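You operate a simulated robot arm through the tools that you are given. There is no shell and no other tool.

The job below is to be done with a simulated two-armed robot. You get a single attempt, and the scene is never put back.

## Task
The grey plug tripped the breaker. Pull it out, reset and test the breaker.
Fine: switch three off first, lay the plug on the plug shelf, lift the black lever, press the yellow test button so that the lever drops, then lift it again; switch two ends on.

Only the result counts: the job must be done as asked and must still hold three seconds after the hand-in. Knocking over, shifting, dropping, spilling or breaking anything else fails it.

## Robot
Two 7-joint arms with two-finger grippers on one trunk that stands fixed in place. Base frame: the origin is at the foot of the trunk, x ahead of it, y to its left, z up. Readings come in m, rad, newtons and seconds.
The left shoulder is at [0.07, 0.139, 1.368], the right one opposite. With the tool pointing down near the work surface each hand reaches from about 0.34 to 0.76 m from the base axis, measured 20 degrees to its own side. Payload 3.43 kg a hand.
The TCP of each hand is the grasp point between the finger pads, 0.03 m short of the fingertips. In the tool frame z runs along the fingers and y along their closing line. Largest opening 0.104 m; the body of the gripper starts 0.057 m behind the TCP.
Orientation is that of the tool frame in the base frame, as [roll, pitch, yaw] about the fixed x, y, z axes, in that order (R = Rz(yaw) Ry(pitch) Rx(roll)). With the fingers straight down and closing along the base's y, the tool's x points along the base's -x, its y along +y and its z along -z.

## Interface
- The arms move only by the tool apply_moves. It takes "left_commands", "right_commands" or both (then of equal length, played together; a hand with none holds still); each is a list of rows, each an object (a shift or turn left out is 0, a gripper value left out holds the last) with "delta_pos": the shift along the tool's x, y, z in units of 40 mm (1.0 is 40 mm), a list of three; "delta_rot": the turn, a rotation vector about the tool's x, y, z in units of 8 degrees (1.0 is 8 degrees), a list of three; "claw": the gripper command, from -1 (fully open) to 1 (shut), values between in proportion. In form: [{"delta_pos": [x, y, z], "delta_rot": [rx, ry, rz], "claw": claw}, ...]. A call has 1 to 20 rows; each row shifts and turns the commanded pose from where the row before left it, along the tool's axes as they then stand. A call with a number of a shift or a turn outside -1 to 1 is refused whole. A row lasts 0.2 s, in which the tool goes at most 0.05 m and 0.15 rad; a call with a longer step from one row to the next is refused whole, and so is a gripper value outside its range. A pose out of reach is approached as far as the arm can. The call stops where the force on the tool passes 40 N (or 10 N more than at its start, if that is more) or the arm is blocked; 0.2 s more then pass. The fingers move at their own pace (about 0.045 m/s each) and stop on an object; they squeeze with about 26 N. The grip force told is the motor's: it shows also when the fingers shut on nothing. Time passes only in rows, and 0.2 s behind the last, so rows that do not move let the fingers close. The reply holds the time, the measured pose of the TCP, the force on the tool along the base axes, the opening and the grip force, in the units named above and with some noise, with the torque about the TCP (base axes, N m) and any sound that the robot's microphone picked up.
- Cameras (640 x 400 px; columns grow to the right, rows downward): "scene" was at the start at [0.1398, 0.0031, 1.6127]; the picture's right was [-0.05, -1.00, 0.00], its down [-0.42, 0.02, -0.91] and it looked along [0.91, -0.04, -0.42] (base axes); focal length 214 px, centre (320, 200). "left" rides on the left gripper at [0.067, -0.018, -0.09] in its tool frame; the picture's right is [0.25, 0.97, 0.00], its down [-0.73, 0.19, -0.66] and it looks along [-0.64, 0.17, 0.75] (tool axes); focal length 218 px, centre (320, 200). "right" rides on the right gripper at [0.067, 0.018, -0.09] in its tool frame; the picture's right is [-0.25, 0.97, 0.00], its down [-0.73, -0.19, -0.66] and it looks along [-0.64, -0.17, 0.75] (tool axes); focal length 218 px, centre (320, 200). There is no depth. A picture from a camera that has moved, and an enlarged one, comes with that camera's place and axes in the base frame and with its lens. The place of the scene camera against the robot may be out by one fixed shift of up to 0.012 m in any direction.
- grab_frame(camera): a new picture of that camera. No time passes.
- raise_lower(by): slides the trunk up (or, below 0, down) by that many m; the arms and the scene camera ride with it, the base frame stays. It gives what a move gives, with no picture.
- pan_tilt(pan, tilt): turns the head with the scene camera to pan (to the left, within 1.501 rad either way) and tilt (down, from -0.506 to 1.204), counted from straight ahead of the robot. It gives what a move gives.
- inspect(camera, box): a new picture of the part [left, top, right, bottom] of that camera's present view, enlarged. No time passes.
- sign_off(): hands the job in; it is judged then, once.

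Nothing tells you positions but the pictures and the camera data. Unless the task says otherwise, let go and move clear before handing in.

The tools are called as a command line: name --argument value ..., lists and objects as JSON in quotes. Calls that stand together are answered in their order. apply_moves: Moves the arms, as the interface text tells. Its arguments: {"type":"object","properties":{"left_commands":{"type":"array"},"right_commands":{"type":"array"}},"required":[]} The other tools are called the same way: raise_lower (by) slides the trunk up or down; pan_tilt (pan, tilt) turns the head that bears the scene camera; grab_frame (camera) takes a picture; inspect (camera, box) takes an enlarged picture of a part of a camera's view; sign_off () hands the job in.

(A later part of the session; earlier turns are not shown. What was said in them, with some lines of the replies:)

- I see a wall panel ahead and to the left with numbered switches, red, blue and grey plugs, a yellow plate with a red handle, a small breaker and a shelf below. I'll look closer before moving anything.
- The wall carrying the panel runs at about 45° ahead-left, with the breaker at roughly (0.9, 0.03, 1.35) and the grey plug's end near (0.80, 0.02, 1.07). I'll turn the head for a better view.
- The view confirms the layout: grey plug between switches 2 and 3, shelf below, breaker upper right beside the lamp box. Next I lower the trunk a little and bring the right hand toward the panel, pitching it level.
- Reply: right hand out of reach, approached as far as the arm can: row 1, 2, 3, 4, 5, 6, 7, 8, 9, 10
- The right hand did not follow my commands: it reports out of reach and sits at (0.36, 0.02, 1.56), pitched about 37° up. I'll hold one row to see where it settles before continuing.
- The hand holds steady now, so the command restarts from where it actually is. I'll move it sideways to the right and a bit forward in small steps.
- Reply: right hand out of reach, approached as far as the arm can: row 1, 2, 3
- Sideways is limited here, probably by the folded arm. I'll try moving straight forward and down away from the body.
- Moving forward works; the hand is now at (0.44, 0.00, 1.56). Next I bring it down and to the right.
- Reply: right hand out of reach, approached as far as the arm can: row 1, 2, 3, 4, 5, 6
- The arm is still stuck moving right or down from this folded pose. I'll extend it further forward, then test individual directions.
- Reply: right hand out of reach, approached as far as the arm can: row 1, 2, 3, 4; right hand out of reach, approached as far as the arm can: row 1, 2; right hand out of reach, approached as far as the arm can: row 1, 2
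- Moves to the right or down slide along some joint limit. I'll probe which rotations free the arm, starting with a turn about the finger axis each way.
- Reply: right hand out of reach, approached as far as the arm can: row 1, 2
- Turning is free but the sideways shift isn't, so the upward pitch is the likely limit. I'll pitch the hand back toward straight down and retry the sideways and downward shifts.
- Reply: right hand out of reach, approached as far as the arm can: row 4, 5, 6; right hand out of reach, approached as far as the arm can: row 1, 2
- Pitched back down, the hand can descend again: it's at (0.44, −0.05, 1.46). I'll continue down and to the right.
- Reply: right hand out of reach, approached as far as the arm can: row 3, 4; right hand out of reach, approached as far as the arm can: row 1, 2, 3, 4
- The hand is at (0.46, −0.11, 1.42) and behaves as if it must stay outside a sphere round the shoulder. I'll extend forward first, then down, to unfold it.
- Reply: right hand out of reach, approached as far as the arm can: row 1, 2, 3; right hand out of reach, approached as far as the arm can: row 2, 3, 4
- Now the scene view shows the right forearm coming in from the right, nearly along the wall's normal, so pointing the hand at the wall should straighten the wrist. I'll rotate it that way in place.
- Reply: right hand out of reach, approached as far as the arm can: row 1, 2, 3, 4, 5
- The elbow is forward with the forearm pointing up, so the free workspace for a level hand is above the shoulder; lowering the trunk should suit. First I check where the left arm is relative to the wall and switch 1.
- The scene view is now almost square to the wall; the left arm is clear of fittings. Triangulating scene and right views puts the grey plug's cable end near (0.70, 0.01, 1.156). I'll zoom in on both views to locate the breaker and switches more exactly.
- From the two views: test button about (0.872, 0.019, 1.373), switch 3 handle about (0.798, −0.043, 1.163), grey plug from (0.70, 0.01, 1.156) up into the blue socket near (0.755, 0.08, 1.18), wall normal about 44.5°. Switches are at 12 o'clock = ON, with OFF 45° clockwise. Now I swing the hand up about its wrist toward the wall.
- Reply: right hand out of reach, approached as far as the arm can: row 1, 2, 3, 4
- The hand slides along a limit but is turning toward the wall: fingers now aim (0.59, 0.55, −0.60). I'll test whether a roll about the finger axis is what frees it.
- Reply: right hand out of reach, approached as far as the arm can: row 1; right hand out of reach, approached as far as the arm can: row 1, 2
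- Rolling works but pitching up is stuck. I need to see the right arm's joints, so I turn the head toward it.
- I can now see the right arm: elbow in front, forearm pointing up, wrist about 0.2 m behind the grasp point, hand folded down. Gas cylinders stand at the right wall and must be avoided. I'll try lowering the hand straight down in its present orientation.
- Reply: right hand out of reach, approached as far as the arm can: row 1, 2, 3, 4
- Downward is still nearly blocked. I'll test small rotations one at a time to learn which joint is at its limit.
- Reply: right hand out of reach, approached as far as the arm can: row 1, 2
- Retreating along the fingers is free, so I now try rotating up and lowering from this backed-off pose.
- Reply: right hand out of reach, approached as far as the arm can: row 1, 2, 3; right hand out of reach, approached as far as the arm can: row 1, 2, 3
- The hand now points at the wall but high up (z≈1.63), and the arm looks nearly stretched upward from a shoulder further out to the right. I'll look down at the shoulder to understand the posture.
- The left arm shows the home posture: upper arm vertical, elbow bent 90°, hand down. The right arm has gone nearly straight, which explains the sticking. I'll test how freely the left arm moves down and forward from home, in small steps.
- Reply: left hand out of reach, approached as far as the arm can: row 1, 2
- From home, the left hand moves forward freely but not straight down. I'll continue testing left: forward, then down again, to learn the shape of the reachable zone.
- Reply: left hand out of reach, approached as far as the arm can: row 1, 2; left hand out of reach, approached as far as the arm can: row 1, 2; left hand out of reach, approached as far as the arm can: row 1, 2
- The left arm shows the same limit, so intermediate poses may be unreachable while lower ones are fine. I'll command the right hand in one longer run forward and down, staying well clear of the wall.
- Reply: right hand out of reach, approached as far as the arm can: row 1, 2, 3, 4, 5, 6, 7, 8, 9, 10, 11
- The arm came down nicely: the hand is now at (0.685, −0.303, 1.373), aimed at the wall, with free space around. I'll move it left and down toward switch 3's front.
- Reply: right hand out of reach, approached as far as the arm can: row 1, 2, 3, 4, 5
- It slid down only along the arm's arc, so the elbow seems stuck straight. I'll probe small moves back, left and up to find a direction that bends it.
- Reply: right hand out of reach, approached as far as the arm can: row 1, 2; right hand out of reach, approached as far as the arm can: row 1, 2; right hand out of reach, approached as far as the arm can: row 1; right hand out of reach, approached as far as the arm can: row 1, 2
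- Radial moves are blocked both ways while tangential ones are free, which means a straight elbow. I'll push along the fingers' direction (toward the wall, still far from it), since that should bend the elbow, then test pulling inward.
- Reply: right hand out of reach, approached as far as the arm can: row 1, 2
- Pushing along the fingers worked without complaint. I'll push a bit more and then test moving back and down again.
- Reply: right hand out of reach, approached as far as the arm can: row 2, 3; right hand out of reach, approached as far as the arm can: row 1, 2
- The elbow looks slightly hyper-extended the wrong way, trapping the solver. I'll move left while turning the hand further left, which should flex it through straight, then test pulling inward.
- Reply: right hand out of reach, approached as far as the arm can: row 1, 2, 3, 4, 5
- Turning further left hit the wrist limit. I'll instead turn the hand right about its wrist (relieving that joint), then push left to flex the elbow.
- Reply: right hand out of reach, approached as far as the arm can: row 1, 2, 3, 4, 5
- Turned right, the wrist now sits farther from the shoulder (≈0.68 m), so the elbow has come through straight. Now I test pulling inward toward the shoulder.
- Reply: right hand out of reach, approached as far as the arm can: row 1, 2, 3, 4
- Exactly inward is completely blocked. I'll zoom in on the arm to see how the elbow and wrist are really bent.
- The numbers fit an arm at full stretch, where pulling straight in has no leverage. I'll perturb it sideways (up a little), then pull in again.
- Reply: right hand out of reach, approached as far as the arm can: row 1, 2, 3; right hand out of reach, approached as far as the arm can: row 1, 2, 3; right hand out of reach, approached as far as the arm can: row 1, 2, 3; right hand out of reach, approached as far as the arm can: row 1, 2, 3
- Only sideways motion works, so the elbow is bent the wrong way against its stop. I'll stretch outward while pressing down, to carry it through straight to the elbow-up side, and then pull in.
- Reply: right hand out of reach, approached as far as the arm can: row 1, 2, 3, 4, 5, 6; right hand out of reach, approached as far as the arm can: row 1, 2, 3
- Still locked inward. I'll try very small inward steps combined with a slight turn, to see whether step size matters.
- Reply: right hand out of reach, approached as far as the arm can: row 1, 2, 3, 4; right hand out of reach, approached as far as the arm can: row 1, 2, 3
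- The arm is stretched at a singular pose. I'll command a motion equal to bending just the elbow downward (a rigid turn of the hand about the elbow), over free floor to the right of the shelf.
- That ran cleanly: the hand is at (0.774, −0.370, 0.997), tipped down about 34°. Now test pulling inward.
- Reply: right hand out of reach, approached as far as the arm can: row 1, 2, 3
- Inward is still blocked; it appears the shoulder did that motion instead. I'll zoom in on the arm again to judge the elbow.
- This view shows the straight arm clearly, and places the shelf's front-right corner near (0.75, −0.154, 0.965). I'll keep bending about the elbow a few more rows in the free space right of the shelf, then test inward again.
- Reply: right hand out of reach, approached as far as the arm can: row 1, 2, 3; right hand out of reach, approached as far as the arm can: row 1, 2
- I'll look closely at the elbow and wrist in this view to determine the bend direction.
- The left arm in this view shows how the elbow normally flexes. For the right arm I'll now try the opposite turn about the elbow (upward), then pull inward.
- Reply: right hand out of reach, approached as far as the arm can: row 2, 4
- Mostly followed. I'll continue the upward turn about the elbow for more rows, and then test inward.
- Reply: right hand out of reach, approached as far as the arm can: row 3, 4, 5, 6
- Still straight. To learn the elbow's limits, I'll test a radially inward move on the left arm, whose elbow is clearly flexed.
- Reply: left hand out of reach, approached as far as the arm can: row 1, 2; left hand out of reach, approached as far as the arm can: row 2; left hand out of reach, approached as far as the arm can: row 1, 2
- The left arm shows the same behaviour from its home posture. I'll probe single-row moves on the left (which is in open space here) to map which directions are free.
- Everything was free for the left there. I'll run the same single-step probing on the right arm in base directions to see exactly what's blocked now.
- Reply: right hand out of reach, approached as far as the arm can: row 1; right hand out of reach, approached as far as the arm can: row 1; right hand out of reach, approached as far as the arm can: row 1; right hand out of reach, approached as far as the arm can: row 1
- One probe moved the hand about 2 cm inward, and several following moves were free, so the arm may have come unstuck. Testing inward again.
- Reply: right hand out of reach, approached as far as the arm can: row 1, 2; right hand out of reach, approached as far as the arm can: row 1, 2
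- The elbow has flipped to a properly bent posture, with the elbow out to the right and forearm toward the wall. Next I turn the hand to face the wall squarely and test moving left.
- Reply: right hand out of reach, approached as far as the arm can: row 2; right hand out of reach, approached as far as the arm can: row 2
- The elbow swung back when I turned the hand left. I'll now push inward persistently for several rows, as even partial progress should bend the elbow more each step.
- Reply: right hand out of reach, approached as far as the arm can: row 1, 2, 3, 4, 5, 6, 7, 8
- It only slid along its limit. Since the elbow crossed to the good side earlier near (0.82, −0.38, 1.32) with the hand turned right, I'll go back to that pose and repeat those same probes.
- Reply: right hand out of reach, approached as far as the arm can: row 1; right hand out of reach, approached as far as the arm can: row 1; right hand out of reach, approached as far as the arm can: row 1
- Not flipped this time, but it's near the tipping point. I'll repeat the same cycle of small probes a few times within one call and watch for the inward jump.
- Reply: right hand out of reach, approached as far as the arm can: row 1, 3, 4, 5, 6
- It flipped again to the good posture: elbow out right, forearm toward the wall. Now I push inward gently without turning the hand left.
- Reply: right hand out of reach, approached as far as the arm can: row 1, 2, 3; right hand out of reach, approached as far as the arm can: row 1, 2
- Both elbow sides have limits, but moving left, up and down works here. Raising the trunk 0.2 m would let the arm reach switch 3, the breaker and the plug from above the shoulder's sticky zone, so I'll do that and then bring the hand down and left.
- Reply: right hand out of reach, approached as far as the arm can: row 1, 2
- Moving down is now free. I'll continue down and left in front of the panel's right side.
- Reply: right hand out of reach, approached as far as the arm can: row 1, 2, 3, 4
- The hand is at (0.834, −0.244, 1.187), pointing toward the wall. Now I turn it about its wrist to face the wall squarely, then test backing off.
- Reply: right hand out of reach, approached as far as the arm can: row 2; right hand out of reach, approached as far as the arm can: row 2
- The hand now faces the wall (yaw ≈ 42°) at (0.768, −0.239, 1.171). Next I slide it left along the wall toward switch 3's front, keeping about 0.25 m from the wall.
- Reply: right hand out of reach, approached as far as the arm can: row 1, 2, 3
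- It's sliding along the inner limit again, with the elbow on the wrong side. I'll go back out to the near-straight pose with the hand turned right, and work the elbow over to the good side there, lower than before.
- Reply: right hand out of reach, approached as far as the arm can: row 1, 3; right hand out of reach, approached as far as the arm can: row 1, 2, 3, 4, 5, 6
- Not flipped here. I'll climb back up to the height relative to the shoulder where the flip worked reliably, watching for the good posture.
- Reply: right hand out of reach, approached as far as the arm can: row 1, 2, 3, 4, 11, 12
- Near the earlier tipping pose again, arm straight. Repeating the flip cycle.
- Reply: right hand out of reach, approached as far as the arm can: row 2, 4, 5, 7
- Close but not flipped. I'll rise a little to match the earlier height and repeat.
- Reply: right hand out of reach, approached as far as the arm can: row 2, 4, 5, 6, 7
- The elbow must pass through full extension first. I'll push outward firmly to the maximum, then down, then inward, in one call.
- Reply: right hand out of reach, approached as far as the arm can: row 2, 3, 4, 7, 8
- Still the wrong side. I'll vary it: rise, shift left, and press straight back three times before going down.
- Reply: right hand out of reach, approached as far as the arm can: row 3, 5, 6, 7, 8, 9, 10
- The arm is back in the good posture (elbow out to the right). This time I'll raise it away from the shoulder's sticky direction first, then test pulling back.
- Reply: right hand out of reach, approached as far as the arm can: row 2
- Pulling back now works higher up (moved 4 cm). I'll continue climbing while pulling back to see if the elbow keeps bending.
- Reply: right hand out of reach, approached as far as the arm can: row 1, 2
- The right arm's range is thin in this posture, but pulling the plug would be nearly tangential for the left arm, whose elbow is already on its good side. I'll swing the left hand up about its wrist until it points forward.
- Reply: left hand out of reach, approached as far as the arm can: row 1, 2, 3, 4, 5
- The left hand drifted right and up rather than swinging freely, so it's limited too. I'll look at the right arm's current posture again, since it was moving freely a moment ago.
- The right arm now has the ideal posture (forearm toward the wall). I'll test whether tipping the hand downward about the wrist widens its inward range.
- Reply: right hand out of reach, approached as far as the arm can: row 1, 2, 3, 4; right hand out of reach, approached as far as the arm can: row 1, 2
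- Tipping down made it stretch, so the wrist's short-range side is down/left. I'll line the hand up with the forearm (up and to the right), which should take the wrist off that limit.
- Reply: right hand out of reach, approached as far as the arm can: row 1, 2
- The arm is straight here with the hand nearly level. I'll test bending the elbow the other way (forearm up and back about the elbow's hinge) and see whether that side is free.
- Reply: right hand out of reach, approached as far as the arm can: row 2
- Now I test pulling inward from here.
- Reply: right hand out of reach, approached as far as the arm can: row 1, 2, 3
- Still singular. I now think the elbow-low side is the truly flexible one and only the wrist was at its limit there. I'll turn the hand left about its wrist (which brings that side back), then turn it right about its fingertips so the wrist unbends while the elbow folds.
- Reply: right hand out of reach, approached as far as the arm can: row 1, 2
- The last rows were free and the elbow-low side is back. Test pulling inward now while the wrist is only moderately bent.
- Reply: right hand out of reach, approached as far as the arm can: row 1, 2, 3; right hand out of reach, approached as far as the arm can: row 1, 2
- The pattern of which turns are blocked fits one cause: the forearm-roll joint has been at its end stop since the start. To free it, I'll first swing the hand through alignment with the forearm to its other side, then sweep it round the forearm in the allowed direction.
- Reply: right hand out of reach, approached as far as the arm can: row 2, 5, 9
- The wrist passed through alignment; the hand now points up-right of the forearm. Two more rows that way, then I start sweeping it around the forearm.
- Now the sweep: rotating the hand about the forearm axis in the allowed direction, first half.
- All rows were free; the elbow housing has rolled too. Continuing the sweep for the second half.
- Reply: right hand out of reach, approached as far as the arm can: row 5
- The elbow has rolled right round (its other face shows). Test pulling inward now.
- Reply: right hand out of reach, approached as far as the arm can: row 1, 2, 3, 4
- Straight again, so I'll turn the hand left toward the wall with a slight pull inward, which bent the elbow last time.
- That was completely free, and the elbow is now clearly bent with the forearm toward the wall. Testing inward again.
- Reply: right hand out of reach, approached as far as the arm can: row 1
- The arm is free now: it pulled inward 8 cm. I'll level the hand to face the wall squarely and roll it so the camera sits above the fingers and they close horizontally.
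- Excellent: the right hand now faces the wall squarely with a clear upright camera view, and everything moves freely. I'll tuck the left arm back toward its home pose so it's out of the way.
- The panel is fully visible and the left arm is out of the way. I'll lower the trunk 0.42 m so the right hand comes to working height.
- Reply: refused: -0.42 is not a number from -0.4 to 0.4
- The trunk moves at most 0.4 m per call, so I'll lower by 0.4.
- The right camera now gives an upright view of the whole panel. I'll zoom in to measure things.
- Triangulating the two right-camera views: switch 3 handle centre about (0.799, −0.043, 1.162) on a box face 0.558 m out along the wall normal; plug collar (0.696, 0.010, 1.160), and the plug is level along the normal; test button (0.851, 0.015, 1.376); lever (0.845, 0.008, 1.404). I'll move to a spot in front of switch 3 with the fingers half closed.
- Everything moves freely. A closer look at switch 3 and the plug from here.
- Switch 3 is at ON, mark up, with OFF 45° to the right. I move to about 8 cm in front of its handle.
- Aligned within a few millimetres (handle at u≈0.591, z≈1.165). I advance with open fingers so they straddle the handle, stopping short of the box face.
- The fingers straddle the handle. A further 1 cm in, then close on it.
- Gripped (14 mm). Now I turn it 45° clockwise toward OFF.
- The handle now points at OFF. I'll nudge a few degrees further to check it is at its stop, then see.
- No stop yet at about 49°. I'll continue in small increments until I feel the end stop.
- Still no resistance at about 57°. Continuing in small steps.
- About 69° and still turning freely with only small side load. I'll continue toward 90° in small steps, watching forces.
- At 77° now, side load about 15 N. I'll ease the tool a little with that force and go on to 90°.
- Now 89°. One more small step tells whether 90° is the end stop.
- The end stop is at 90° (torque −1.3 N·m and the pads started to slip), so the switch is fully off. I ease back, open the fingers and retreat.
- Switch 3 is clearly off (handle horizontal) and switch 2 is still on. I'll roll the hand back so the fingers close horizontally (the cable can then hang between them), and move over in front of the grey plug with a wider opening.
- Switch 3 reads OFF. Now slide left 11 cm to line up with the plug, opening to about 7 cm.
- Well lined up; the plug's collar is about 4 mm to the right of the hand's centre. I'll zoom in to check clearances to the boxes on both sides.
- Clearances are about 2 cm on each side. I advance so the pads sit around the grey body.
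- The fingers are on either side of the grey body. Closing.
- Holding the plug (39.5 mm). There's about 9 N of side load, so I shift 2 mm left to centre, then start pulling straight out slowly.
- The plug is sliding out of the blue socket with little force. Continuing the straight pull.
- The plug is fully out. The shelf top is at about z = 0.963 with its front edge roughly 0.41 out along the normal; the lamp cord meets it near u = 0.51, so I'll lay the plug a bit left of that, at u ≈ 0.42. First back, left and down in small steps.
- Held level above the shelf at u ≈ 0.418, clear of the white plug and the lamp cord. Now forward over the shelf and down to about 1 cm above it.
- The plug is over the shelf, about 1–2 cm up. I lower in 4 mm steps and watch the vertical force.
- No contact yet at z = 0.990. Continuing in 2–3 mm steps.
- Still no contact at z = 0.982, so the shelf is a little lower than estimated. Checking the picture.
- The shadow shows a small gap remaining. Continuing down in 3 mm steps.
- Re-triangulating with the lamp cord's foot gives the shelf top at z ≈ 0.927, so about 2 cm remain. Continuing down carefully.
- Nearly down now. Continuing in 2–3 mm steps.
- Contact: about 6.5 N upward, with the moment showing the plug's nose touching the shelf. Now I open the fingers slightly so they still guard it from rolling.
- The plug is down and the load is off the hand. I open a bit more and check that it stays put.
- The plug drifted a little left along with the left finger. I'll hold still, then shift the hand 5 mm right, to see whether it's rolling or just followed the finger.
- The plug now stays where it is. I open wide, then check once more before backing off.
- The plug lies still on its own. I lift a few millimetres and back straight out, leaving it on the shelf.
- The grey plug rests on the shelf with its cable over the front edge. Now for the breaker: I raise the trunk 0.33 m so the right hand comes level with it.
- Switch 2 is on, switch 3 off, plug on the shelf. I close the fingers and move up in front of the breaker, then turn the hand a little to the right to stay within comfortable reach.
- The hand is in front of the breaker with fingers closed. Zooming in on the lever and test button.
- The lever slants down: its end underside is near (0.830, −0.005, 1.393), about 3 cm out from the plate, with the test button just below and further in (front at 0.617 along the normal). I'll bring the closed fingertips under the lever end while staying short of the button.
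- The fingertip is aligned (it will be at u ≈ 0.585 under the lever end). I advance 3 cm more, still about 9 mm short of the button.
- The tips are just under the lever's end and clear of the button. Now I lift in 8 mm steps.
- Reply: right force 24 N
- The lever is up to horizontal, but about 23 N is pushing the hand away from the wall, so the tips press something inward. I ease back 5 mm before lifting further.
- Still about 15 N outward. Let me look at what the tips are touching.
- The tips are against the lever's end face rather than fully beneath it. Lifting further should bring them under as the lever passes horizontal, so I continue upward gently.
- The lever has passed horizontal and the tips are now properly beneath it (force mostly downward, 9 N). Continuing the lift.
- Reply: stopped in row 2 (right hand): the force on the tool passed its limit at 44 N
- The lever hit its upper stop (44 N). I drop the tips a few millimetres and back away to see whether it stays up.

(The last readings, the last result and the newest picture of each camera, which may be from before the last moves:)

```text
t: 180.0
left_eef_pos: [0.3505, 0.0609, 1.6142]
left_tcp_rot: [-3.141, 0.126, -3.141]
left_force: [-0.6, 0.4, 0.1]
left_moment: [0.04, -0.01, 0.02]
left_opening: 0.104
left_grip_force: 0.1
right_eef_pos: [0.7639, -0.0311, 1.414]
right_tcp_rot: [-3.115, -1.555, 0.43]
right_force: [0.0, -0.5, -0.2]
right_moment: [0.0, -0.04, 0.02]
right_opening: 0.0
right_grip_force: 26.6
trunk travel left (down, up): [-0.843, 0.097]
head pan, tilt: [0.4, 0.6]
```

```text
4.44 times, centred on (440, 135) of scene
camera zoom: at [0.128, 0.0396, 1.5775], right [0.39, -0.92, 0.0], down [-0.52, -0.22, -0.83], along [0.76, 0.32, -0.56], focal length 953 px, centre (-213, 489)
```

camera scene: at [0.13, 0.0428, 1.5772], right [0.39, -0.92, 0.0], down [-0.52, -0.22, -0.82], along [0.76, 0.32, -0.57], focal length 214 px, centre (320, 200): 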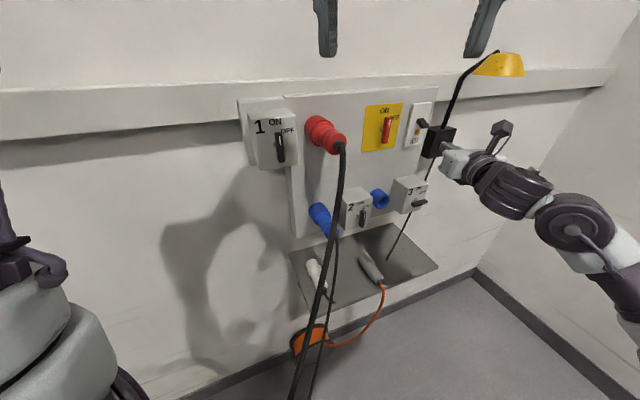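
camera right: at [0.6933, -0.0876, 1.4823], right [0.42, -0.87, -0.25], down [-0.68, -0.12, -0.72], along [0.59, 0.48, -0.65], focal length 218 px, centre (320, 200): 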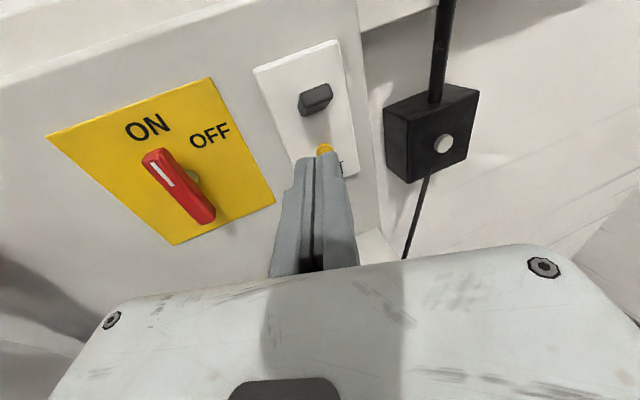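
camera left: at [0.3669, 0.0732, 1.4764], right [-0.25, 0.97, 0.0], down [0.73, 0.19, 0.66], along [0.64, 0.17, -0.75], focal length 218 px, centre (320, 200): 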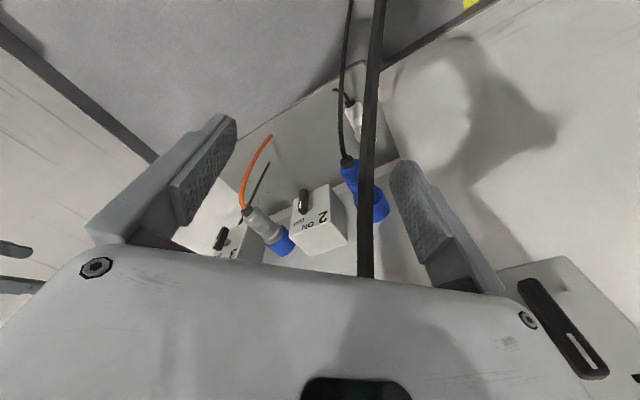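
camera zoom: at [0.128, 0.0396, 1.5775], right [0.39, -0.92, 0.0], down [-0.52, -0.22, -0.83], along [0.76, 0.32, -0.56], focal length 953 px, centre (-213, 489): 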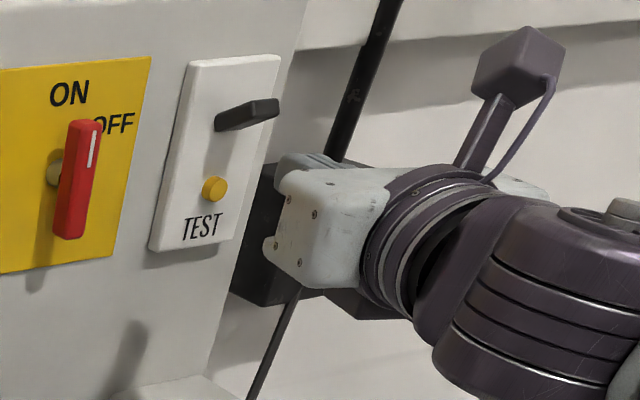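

The lever stays up: it has latched. Next the test button: I lower the tips to button height in front of it.

apply_moves --right_commands '[{"delta_pos": [-0.45, -0.02, 0], "claw": 1.0}, {"delta_pos": [-0.5, -0.02, 0]}, {"delta_pos": [0, -0.02, 0.6]}, {"delta_pos": [0, -0.02, 0.6]}]'

grab_frame --camera "right"

inspect --camera "scene" --box '[380, 90, 500, 180]'

```text
t: 181.0
left_eef_pos: [0.3537, 0.066, 1.6128]
left_tcp_rot: [-3.137, 0.125, -3.141]
left_force: [0.2, 1.6, 0.1]
left_moment: [-0.02, 0.01, -0.01]
left_opening: 0.104
left_grip_force: 0.0
right_eef_pos: [0.8071, -0.0014, 1.3726]
right_tcp_rot: [3.058, -1.552, 0.544]
right_force: [-0.9, 0.4, 0.2]
right_moment: [-0.01, 0.01, -0.03]
right_opening: 0.0
right_grip_force: 25.5
trunk travel left (down, up): [-0.843, 0.097]
head pan, tilt: [0.4, 0.6]
```

```text
taken
camera right: at [0.7358, -0.0581, 1.4414], right [0.42, -0.87, -0.25], down [-0.69, -0.13, -0.72], along [0.59, 0.48, -0.65], focal length 218 px, centre (320, 200)
```

right: 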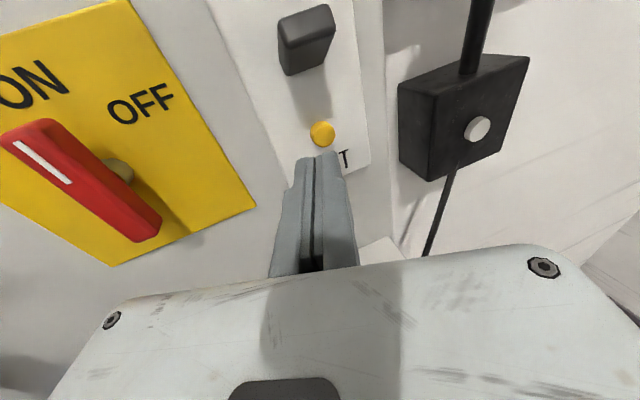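

```text
4.44 times, centred on (440, 135) of scene
camera zoom: at [0.1308, 0.0444, 1.577], right [0.39, -0.92, 0.0], down [-0.52, -0.22, -0.82], along [0.76, 0.32, -0.57], focal length 953 px, centre (-213, 489)
```

zoom: 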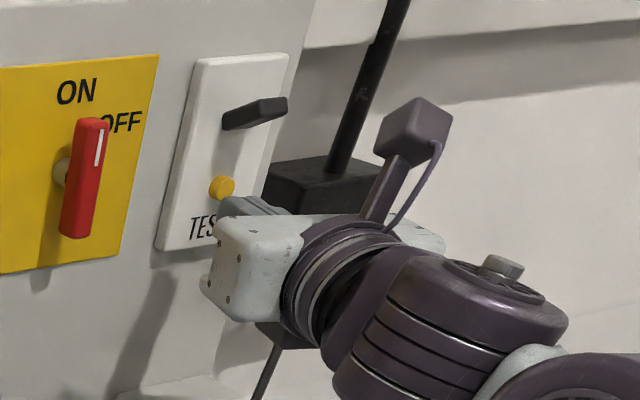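

The tips are about 1.5 cm short of the button and 5 mm left of its centre. I shift 4 mm right and press in small steps.

apply_moves --right_commands '[{"delta_pos": [0.05, 0.1, 0.25], "claw": 1.0}, {"delta_pos": [0, 0, 0.12]}]'

inspect --camera "scene" --box '[380, 90, 500, 180]'

```text
t: 181.6
left_eef_pos: [0.3516, 0.0642, 1.6138]
left_tcp_rot: [-3.139, 0.123, -3.139]
left_force: [0.3, 0.1, -0.6]
left_moment: [-0.01, -0.01, -0.03]
left_opening: 0.104
left_grip_force: 0.1
right_eef_pos: [0.8213, 0.0021, 1.3759]
right_tcp_rot: [3.068, -1.554, 0.531]
right_force: [-1.2, -0.2, 0.1]
right_moment: [0.05, -0.02, -0.01]
right_opening: 0.0
right_grip_force: 26.2
trunk travel left (down, up): [-0.843, 0.097]
head pan, tilt: [0.4, 0.6]
```

```text
4.44 times, centred on (440, 135) of scene
camera zoom: at [0.1303, 0.0433, 1.5771], right [0.39, -0.92, 0.0], down [-0.52, -0.22, -0.82], along [0.76, 0.32, -0.57], focal length 953 px, centre (-213, 489)
```

zoom: 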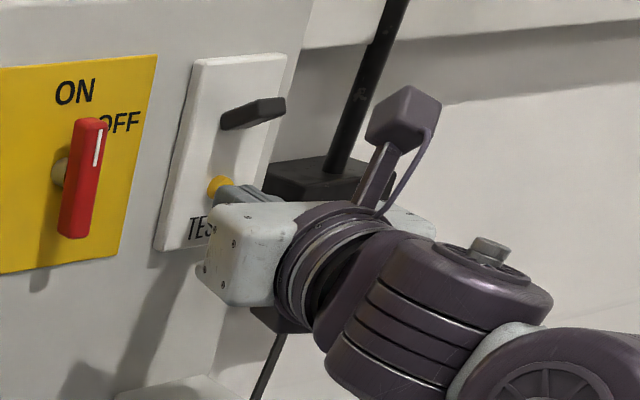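

Just about touching. Pressing in 3 mm steps.

apply_moves --right_commands '[{"delta_pos": [0, 0, 0.08], "claw": 1.0}, {"delta_pos": [0, 0, 0.08]}]'

inspect --camera "scene" --box '[380, 90, 500, 180]'

```text
t: 182.2
left_eef_pos: [0.3524, 0.0625, 1.6131]
left_tcp_rot: [-3.14, 0.125, -3.139]
left_force: [-0.7, 0.0, 0.6]
left_moment: [-0.02, 0.02, 0.03]
left_opening: 0.1038
left_grip_force: 0.0
right_eef_pos: [0.828, 0.0027, 1.374]
right_tcp_rot: [3.084, -1.554, 0.516]
right_force: [0.5, -0.2, -0.2]
right_moment: [-0.03, -0.04, 0.01]
right_opening: 0.0
right_grip_force: 25.1
trunk travel left (down, up): [-0.843, 0.097]
head pan, tilt: [0.4, 0.6]
```

```text
4.44 times, centred on (440, 135) of scene
camera zoom: at [0.1299, 0.0426, 1.5772], right [0.39, -0.92, 0.0], down [-0.52, -0.22, -0.82], along [0.76, 0.32, -0.57], focal length 953 px, centre (-213, 489)
```

zoom: 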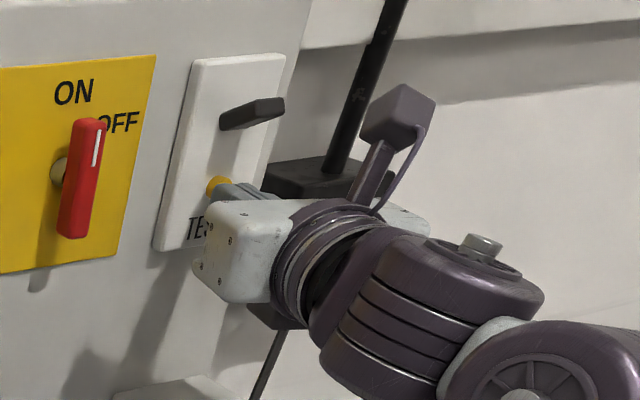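

No contact force yet. Continuing in 3 mm steps.

apply_moves --right_commands '[{"delta_pos": [0, 0, 0.08], "claw": 1.0}, {"delta_pos": [0, 0, 0.08]}]'

inspect --camera "scene" --box '[380, 90, 500, 180]'

inspect --camera "right" --box '[240, 60, 400, 200]'

```text
t: 182.8
left_eef_pos: [0.3502, 0.0631, 1.6138]
left_tcp_rot: [-3.141, 0.126, 3.139]
left_force: [-0.1, 0.4, 0.2]
left_moment: [0.01, 0.0, 0.03]
left_opening: 0.1039
left_grip_force: 0.1
right_eef_pos: [0.8314, 0.0044, 1.3758]
right_tcp_rot: [3.073, -1.554, 0.527]
right_force: [-4.1, -1.6, -0.8]
right_moment: [-0.02, 0.01, 0.04]
right_opening: 0.0
right_grip_force: 25.5
trunk travel left (down, up): [-0.843, 0.097]
head pan, tilt: [0.4, 0.6]
heard: click
```

```text
4.44 times, centred on (440, 135) of scene
camera zoom: at [0.128, 0.0419, 1.5773], right [0.39, -0.92, 0.0], down [-0.52, -0.22, -0.83], along [0.76, 0.32, -0.56], focal length 953 px, centre (-213, 489)
```

zoom: 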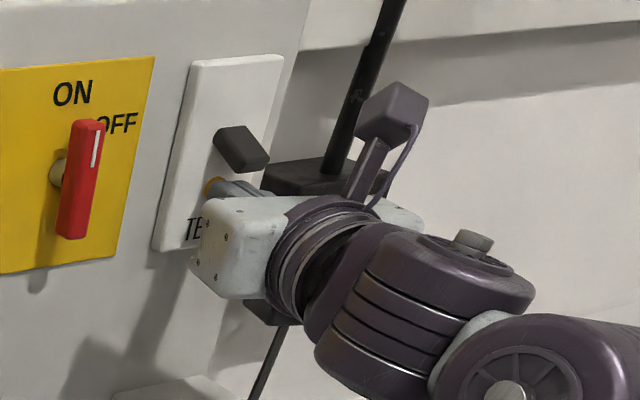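

```text
2.86 times, centred on (320, 130) of right
camera zoom: at [0.7615, -0.0524, 1.4442], right [0.42, -0.87, -0.25], down [-0.68, -0.13, -0.72], along [0.59, 0.48, -0.65], focal length 624 px, centre (320, 400)
```

zoom: 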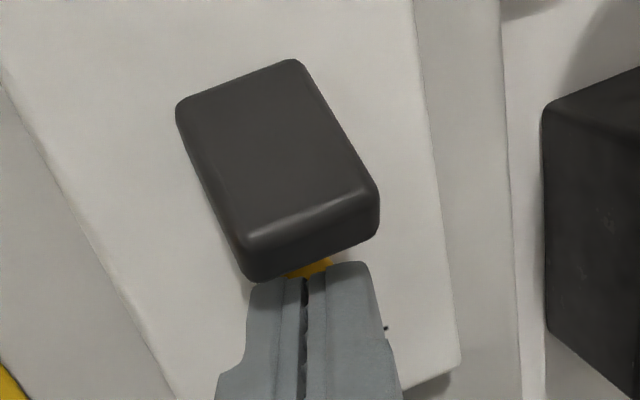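

A click was heard and the lever dropped: the test worked. I back off 8 mm to release the button (still beneath the lever) and then lift the lever again.

apply_moves --right_commands '[{"delta_pos": [0, 0, -0.22], "claw": 1.0}, {"delta_pos": [0, 0, 0]}]'

inspect --camera "right" --box '[240, 60, 400, 200]'

inspect --camera "scene" --box '[380, 90, 500, 180]'

```text
t: 183.4
left_eef_pos: [0.3506, 0.0646, 1.6142]
left_tcp_rot: [-3.14, 0.127, -3.14]
left_force: [-0.4, 0.7, 0.0]
left_moment: [-0.01, 0.03, -0.01]
left_opening: 0.104
left_grip_force: 0.0
right_eef_pos: [0.8255, 0.0003, 1.3758]
right_tcp_rot: [3.088, -1.554, 0.512]
right_force: [0.1, 0.3, -0.7]
right_moment: [-0.02, -0.01, 0.03]
right_opening: 0.0002
right_grip_force: 26.1
trunk travel left (down, up): [-0.843, 0.097]
head pan, tilt: [0.4, 0.6]
```

```text
2.86 times, centred on (320, 130) of right
camera zoom: at [0.7546, -0.0563, 1.4444], right [0.42, -0.87, -0.25], down [-0.68, -0.13, -0.72], along [0.59, 0.48, -0.65], focal length 624 px, centre (320, 400)
```

zoom: 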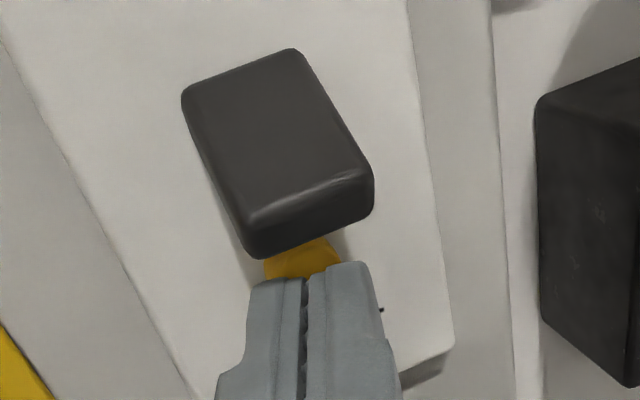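

```text
4.44 times, centred on (440, 135) of scene
camera zoom: at [0.129, 0.042, 1.5773], right [0.39, -0.92, 0.0], down [-0.52, -0.22, -0.83], along [0.76, 0.32, -0.57], focal length 953 px, centre (-213, 489)
```

zoom: 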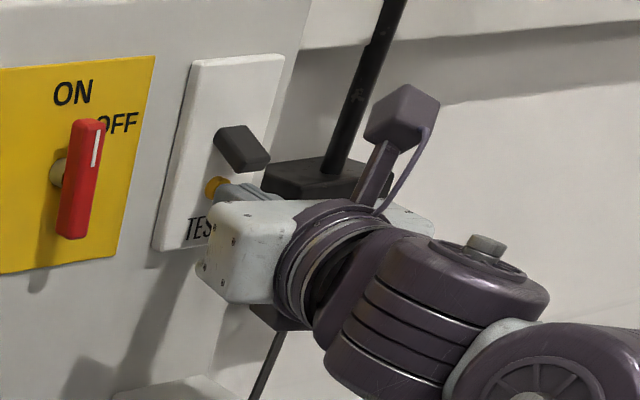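

The button has sprung back and the lever hangs down just above the tips. Lifting now.

apply_moves --right_commands '[{"delta_pos": [0.2, 0, 0], "claw": 1.0}, {"delta_pos": [0.2, 0, 0]}, {"delta_pos": [0.2, 0, 0]}]'

inspect --camera "right" --box '[240, 60, 400, 200]'

inspect --camera "scene" --box '[380, 90, 500, 180]'

```text
t: 184.2
left_eef_pos: [0.3526, 0.0635, 1.6137]
left_tcp_rot: [3.142, 0.123, -3.141]
left_force: [0.5, -0.2, -0.5]
left_moment: [0.0, -0.02, 0.01]
left_opening: 0.104
left_grip_force: 0.0
right_eef_pos: [0.8267, 0.0018, 1.4001]
right_tcp_rot: [3.079, -1.554, 0.521]
right_force: [-0.7, 0.6, 0.3]
right_moment: [0.01, 0.02, 0.02]
right_opening: 0.0
right_grip_force: 34.7
trunk travel left (down, up): [-0.843, 0.097]
head pan, tilt: [0.4, 0.6]
```

```text
2.86 times, centred on (320, 130) of right
camera zoom: at [0.7558, -0.0561, 1.4683], right [0.43, -0.87, -0.25], down [-0.68, -0.13, -0.72], along [0.59, 0.48, -0.65], focal length 624 px, centre (320, 400)
```

zoom: 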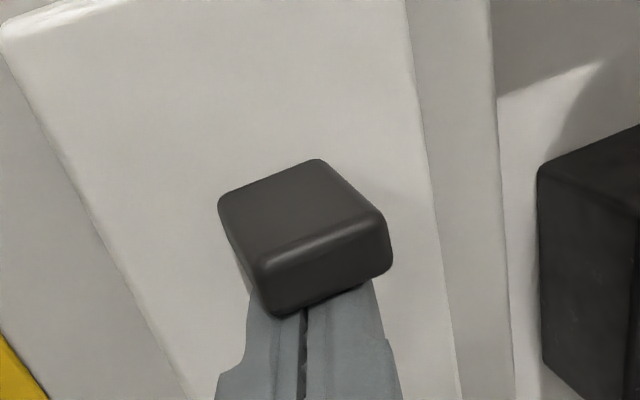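

```text
4.44 times, centred on (440, 135) of scene
camera zoom: at [0.1294, 0.0423, 1.5773], right [0.39, -0.92, 0.0], down [-0.52, -0.22, -0.82], along [0.76, 0.32, -0.57], focal length 953 px, centre (-213, 489)
```

zoom: 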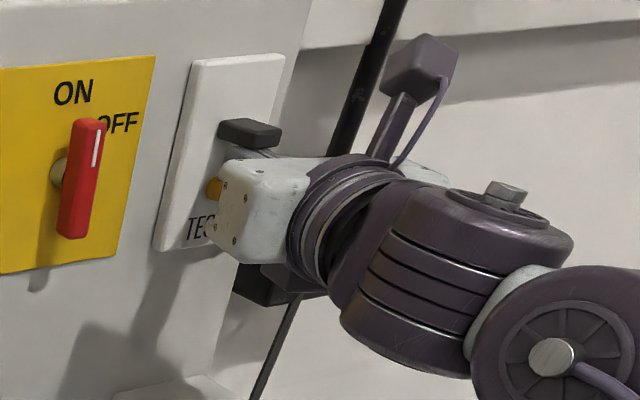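

Now the tips are properly under the lever, with no side force. Continuing up to the stop.

apply_moves --right_commands '[{"delta_pos": [0.2, 0, 0], "claw": 1.0}, {"delta_pos": [0.15, 0, 0]}, {"delta_pos": [0.15, 0, 0]}]'

inspect --camera "scene" --box '[380, 90, 500, 180]'

```text
t: 185.0
left_eef_pos: [0.3522, 0.0604, 1.6129]
left_tcp_rot: [-3.142, 0.126, 3.14]
left_force: [0.0, 1.2, 0.2]
left_moment: [-0.01, 0.03, 0.01]
left_opening: 0.1041
left_grip_force: 0.0
right_eef_pos: [0.8261, 0.0005, 1.4117]
right_tcp_rot: [3.035, -1.543, 0.567]
right_force: [-16.9, -3.8, -27.3]
right_moment: [-0.4, 0.22, 0.16]
right_opening: 0.0
right_grip_force: 34.9
trunk travel left (down, up): [-0.843, 0.097]
head pan, tilt: [0.4, 0.6]
```

```text
4.44 times, centred on (440, 135) of scene
camera zoom: at [0.1295, 0.0402, 1.5767], right [0.39, -0.92, 0.0], down [-0.52, -0.22, -0.83], along [0.76, 0.32, -0.57], focal length 953 px, centre (-213, 489)
```

zoom: 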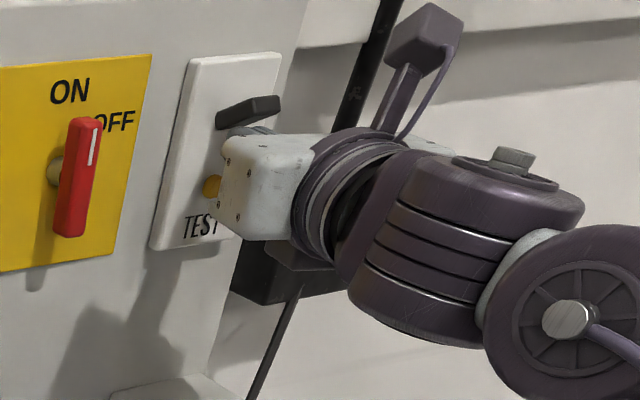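

At the upper stop again (27 N). I relax a few millimetres and back off to confirm the lever holds.

apply_moves --right_commands '[{"delta_pos": [-0.15, 0, -0.05], "claw": 1.0}, {"delta_pos": [0, 0, -0.6]}, {"delta_pos": [0, 0, -0.8]}, {"delta_pos": [0, 0, -0.8]}]'

grab_frame --camera "right"

grab_frame --camera "scene"

inspect --camera "scene" --box '[320, 80, 480, 300]'

```text
t: 186.0
left_eef_pos: [0.3515, 0.0625, 1.6144]
left_tcp_rot: [3.141, 0.123, -3.141]
left_force: [0.1, -0.5, -0.6]
left_moment: [-0.01, -0.01, -0.02]
left_opening: 0.1039
left_grip_force: 0.0
right_eef_pos: [0.7455, -0.039, 1.4166]
right_tcp_rot: [-3.068, -1.555, 0.386]
right_force: [0.0, -1.2, -0.6]
right_moment: [0.0, 0.0, 0.01]
right_opening: 0.0
right_grip_force: 34.6
trunk travel left (down, up): [-0.843, 0.097]
head pan, tilt: [0.4, 0.6]
```

```text
taken
camera right: at [0.6748, -0.0971, 1.4856], right [0.42, -0.87, -0.25], down [-0.68, -0.12, -0.72], along [0.59, 0.48, -0.65], focal length 218 px, centre (320, 200)
```

right: 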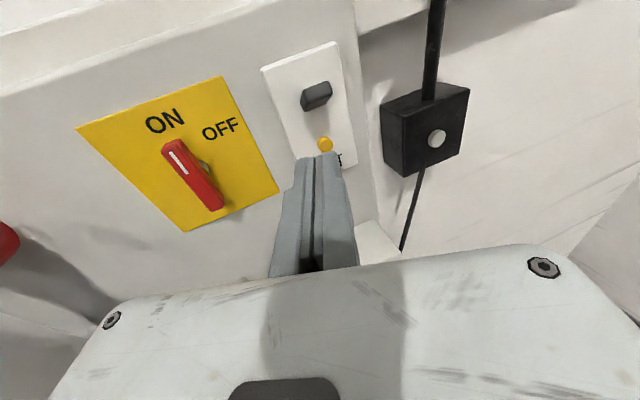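

```text
taken
camera scene: at [0.1296, 0.0407, 1.5773], right [0.39, -0.92, 0.0], down [-0.52, -0.22, -0.82], along [0.76, 0.32, -0.57], focal length 214 px, centre (320, 200)
```

scene: 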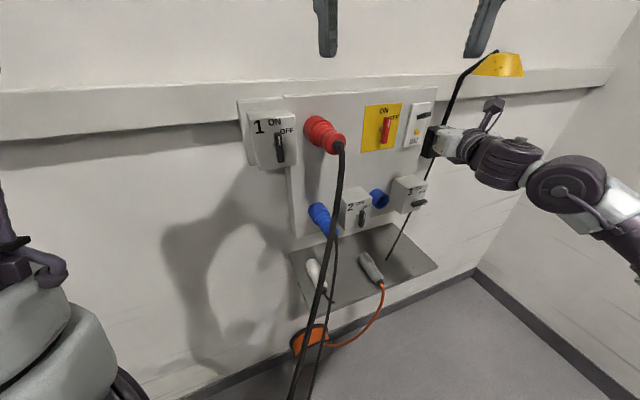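

```text
1.82 times, centred on (400, 190) of scene
camera zoom: at [0.1296, 0.0407, 1.5773], right [0.39, -0.92, 0.0], down [-0.52, -0.22, -0.82], along [0.76, 0.32, -0.57], focal length 390 px, centre (174, 218)
```

zoom: 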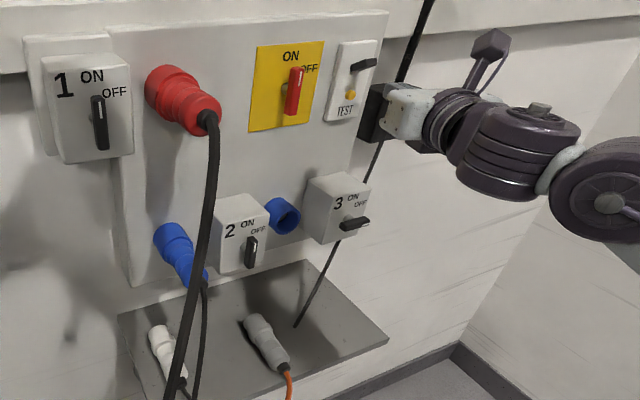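

The lever stays up. I'll zoom in to verify the final state of every switch, the lever and the plug.

inspect --camera "scene" --box '[325, 170, 445, 250]'

inspect --camera "scene" --box '[350, 90, 450, 160]'

inspect --camera "scene" --box '[280, 210, 450, 330]'

inspect --camera "scene" --box '[230, 90, 370, 180]'

```text
5.00 times, centred on (385, 210) of scene
camera zoom: at [0.1296, 0.0407, 1.5773], right [0.39, -0.92, 0.0], down [-0.52, -0.22, -0.82], along [0.76, 0.32, -0.57], focal length 1072 px, centre (-5, 150)
```

zoom: 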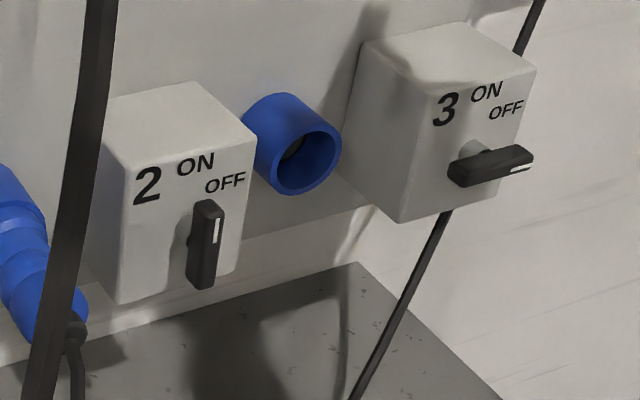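

```text
5.71 times, centred on (400, 125) of scene
camera zoom: at [0.1296, 0.0407, 1.5773], right [0.39, -0.92, 0.0], down [-0.52, -0.22, -0.82], along [0.76, 0.32, -0.57], focal length 1226 px, centre (-137, 629)
```

zoom: 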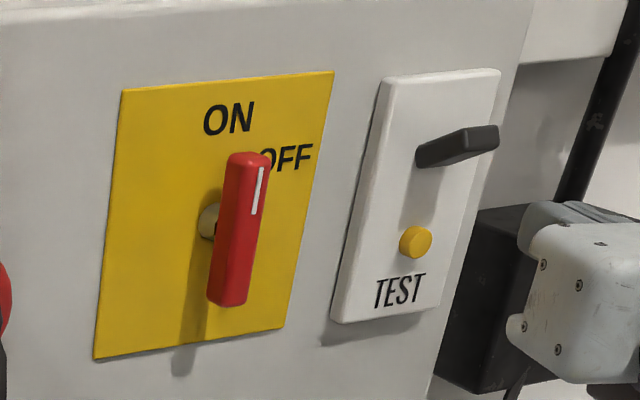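

```text
3.33 times, centred on (365, 270) of scene
camera zoom: at [0.1296, 0.0407, 1.5773], right [0.39, -0.92, 0.0], down [-0.52, -0.22, -0.82], along [0.76, 0.32, -0.57], focal length 715 px, centre (170, -33)
```

zoom: 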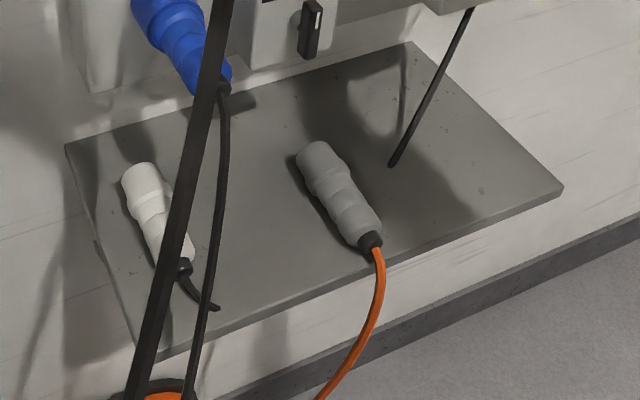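

```text
4.44 times, centred on (300, 135) of scene
camera zoom: at [0.1296, 0.0407, 1.5773], right [0.39, -0.92, 0.0], down [-0.52, -0.22, -0.82], along [0.76, 0.32, -0.57], focal length 953 px, centre (409, 489)
```

zoom: 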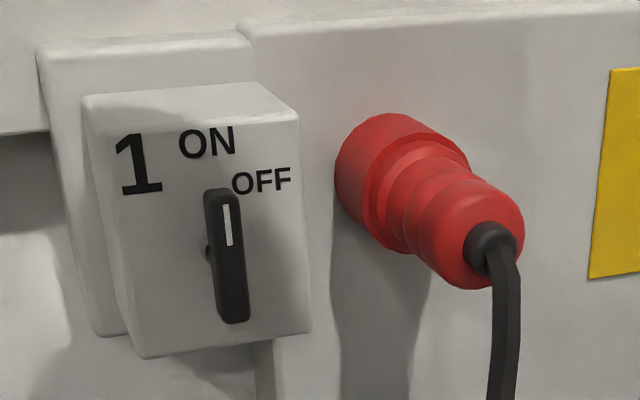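

Everything checks out: switch 3 off, grey plug lying on the shelf, lever up after the test, switches 1 and 2 and the main switch on. I back the right hand well clear.

apply_moves --right_commands '[{"delta_pos": [0, 0, -0.8], "claw": 0.0}, {"delta_pos": [0, 0.1, -0.9]}, {"delta_pos": [0, 0.2, -0.9]}, {"delta_pos": [0, 0.2, -0.9]}, {"delta_pos": [0, 0, 0]}]'

grab_frame --camera "scene"

inspect --camera "scene" --box '[280, 80, 460, 310]'

```text
t: 187.2
left_eef_pos: [0.3511, 0.0631, 1.6135]
left_tcp_rot: [-3.14, 0.125, -3.141]
left_force: [-0.1, 0.5, 0.8]
left_moment: [-0.03, -0.03, -0.03]
left_opening: 0.1041
left_grip_force: 0.1
right_eef_pos: [0.6285, -0.1177, 1.4182]
right_tcp_rot: [3.104, -1.552, 0.498]
right_force: [0.2, 0.1, 0.6]
right_moment: [-0.02, -0.02, -0.01]
right_opening: 0.0519
right_grip_force: 0.1
trunk travel left (down, up): [-0.843, 0.097]
head pan, tilt: [0.4, 0.6]
```

```text
taken
camera scene: at [0.1292, 0.0416, 1.5773], right [0.39, -0.92, 0.0], down [-0.52, -0.22, -0.83], along [0.76, 0.32, -0.57], focal length 214 px, centre (320, 200)
```

scene: 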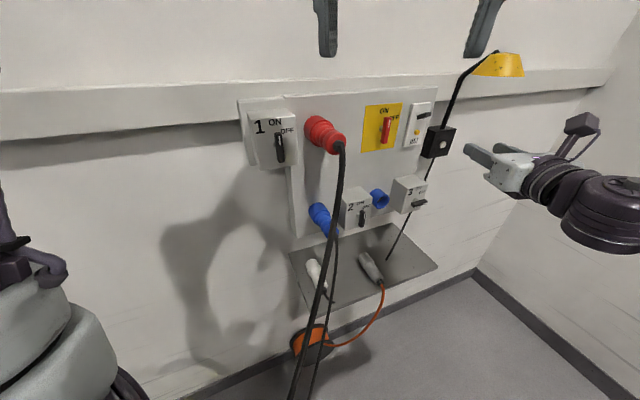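

```text
1.74 times, centred on (370, 195) of scene
camera zoom: at [0.1292, 0.0416, 1.5773], right [0.39, -0.92, 0.0], down [-0.52, -0.22, -0.83], along [0.76, 0.32, -0.57], focal length 373 px, centre (233, 209)
```

zoom: 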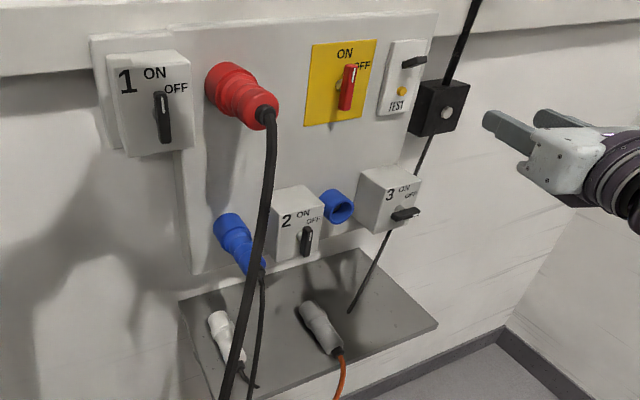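

The hand is clear and the state is stable: lever up, plug on the shelf, switch 3 off, switch 2 on, and everything else undisturbed. I'm handing the job in.

sign_off

```text
The job is handed in.
```

The breaker is reset and tested, and the job is handed in; I haven't been told how it was judged.

- **Switch three:** turned off first, fully to its stop.
- **Grey plug:** pulled out and lying on the plug shelf, with its cable over the front edge.
- **Breaker:** I lifted the black lever and it latched. Pressing the yellow test button gave a click and the lever dropped. I lifted it again and it held.
- **Switch two:** still on; I never touched it.

Switch one, the main switch, the red and blue plugs and the white plug on the shelf looked undisturbed in the last picture. The right hand is clear of the panel.

While lifting the lever the first time, the fingertips pressed on its end and pushed the trunk back about 1 cm. It came back when I eased off.
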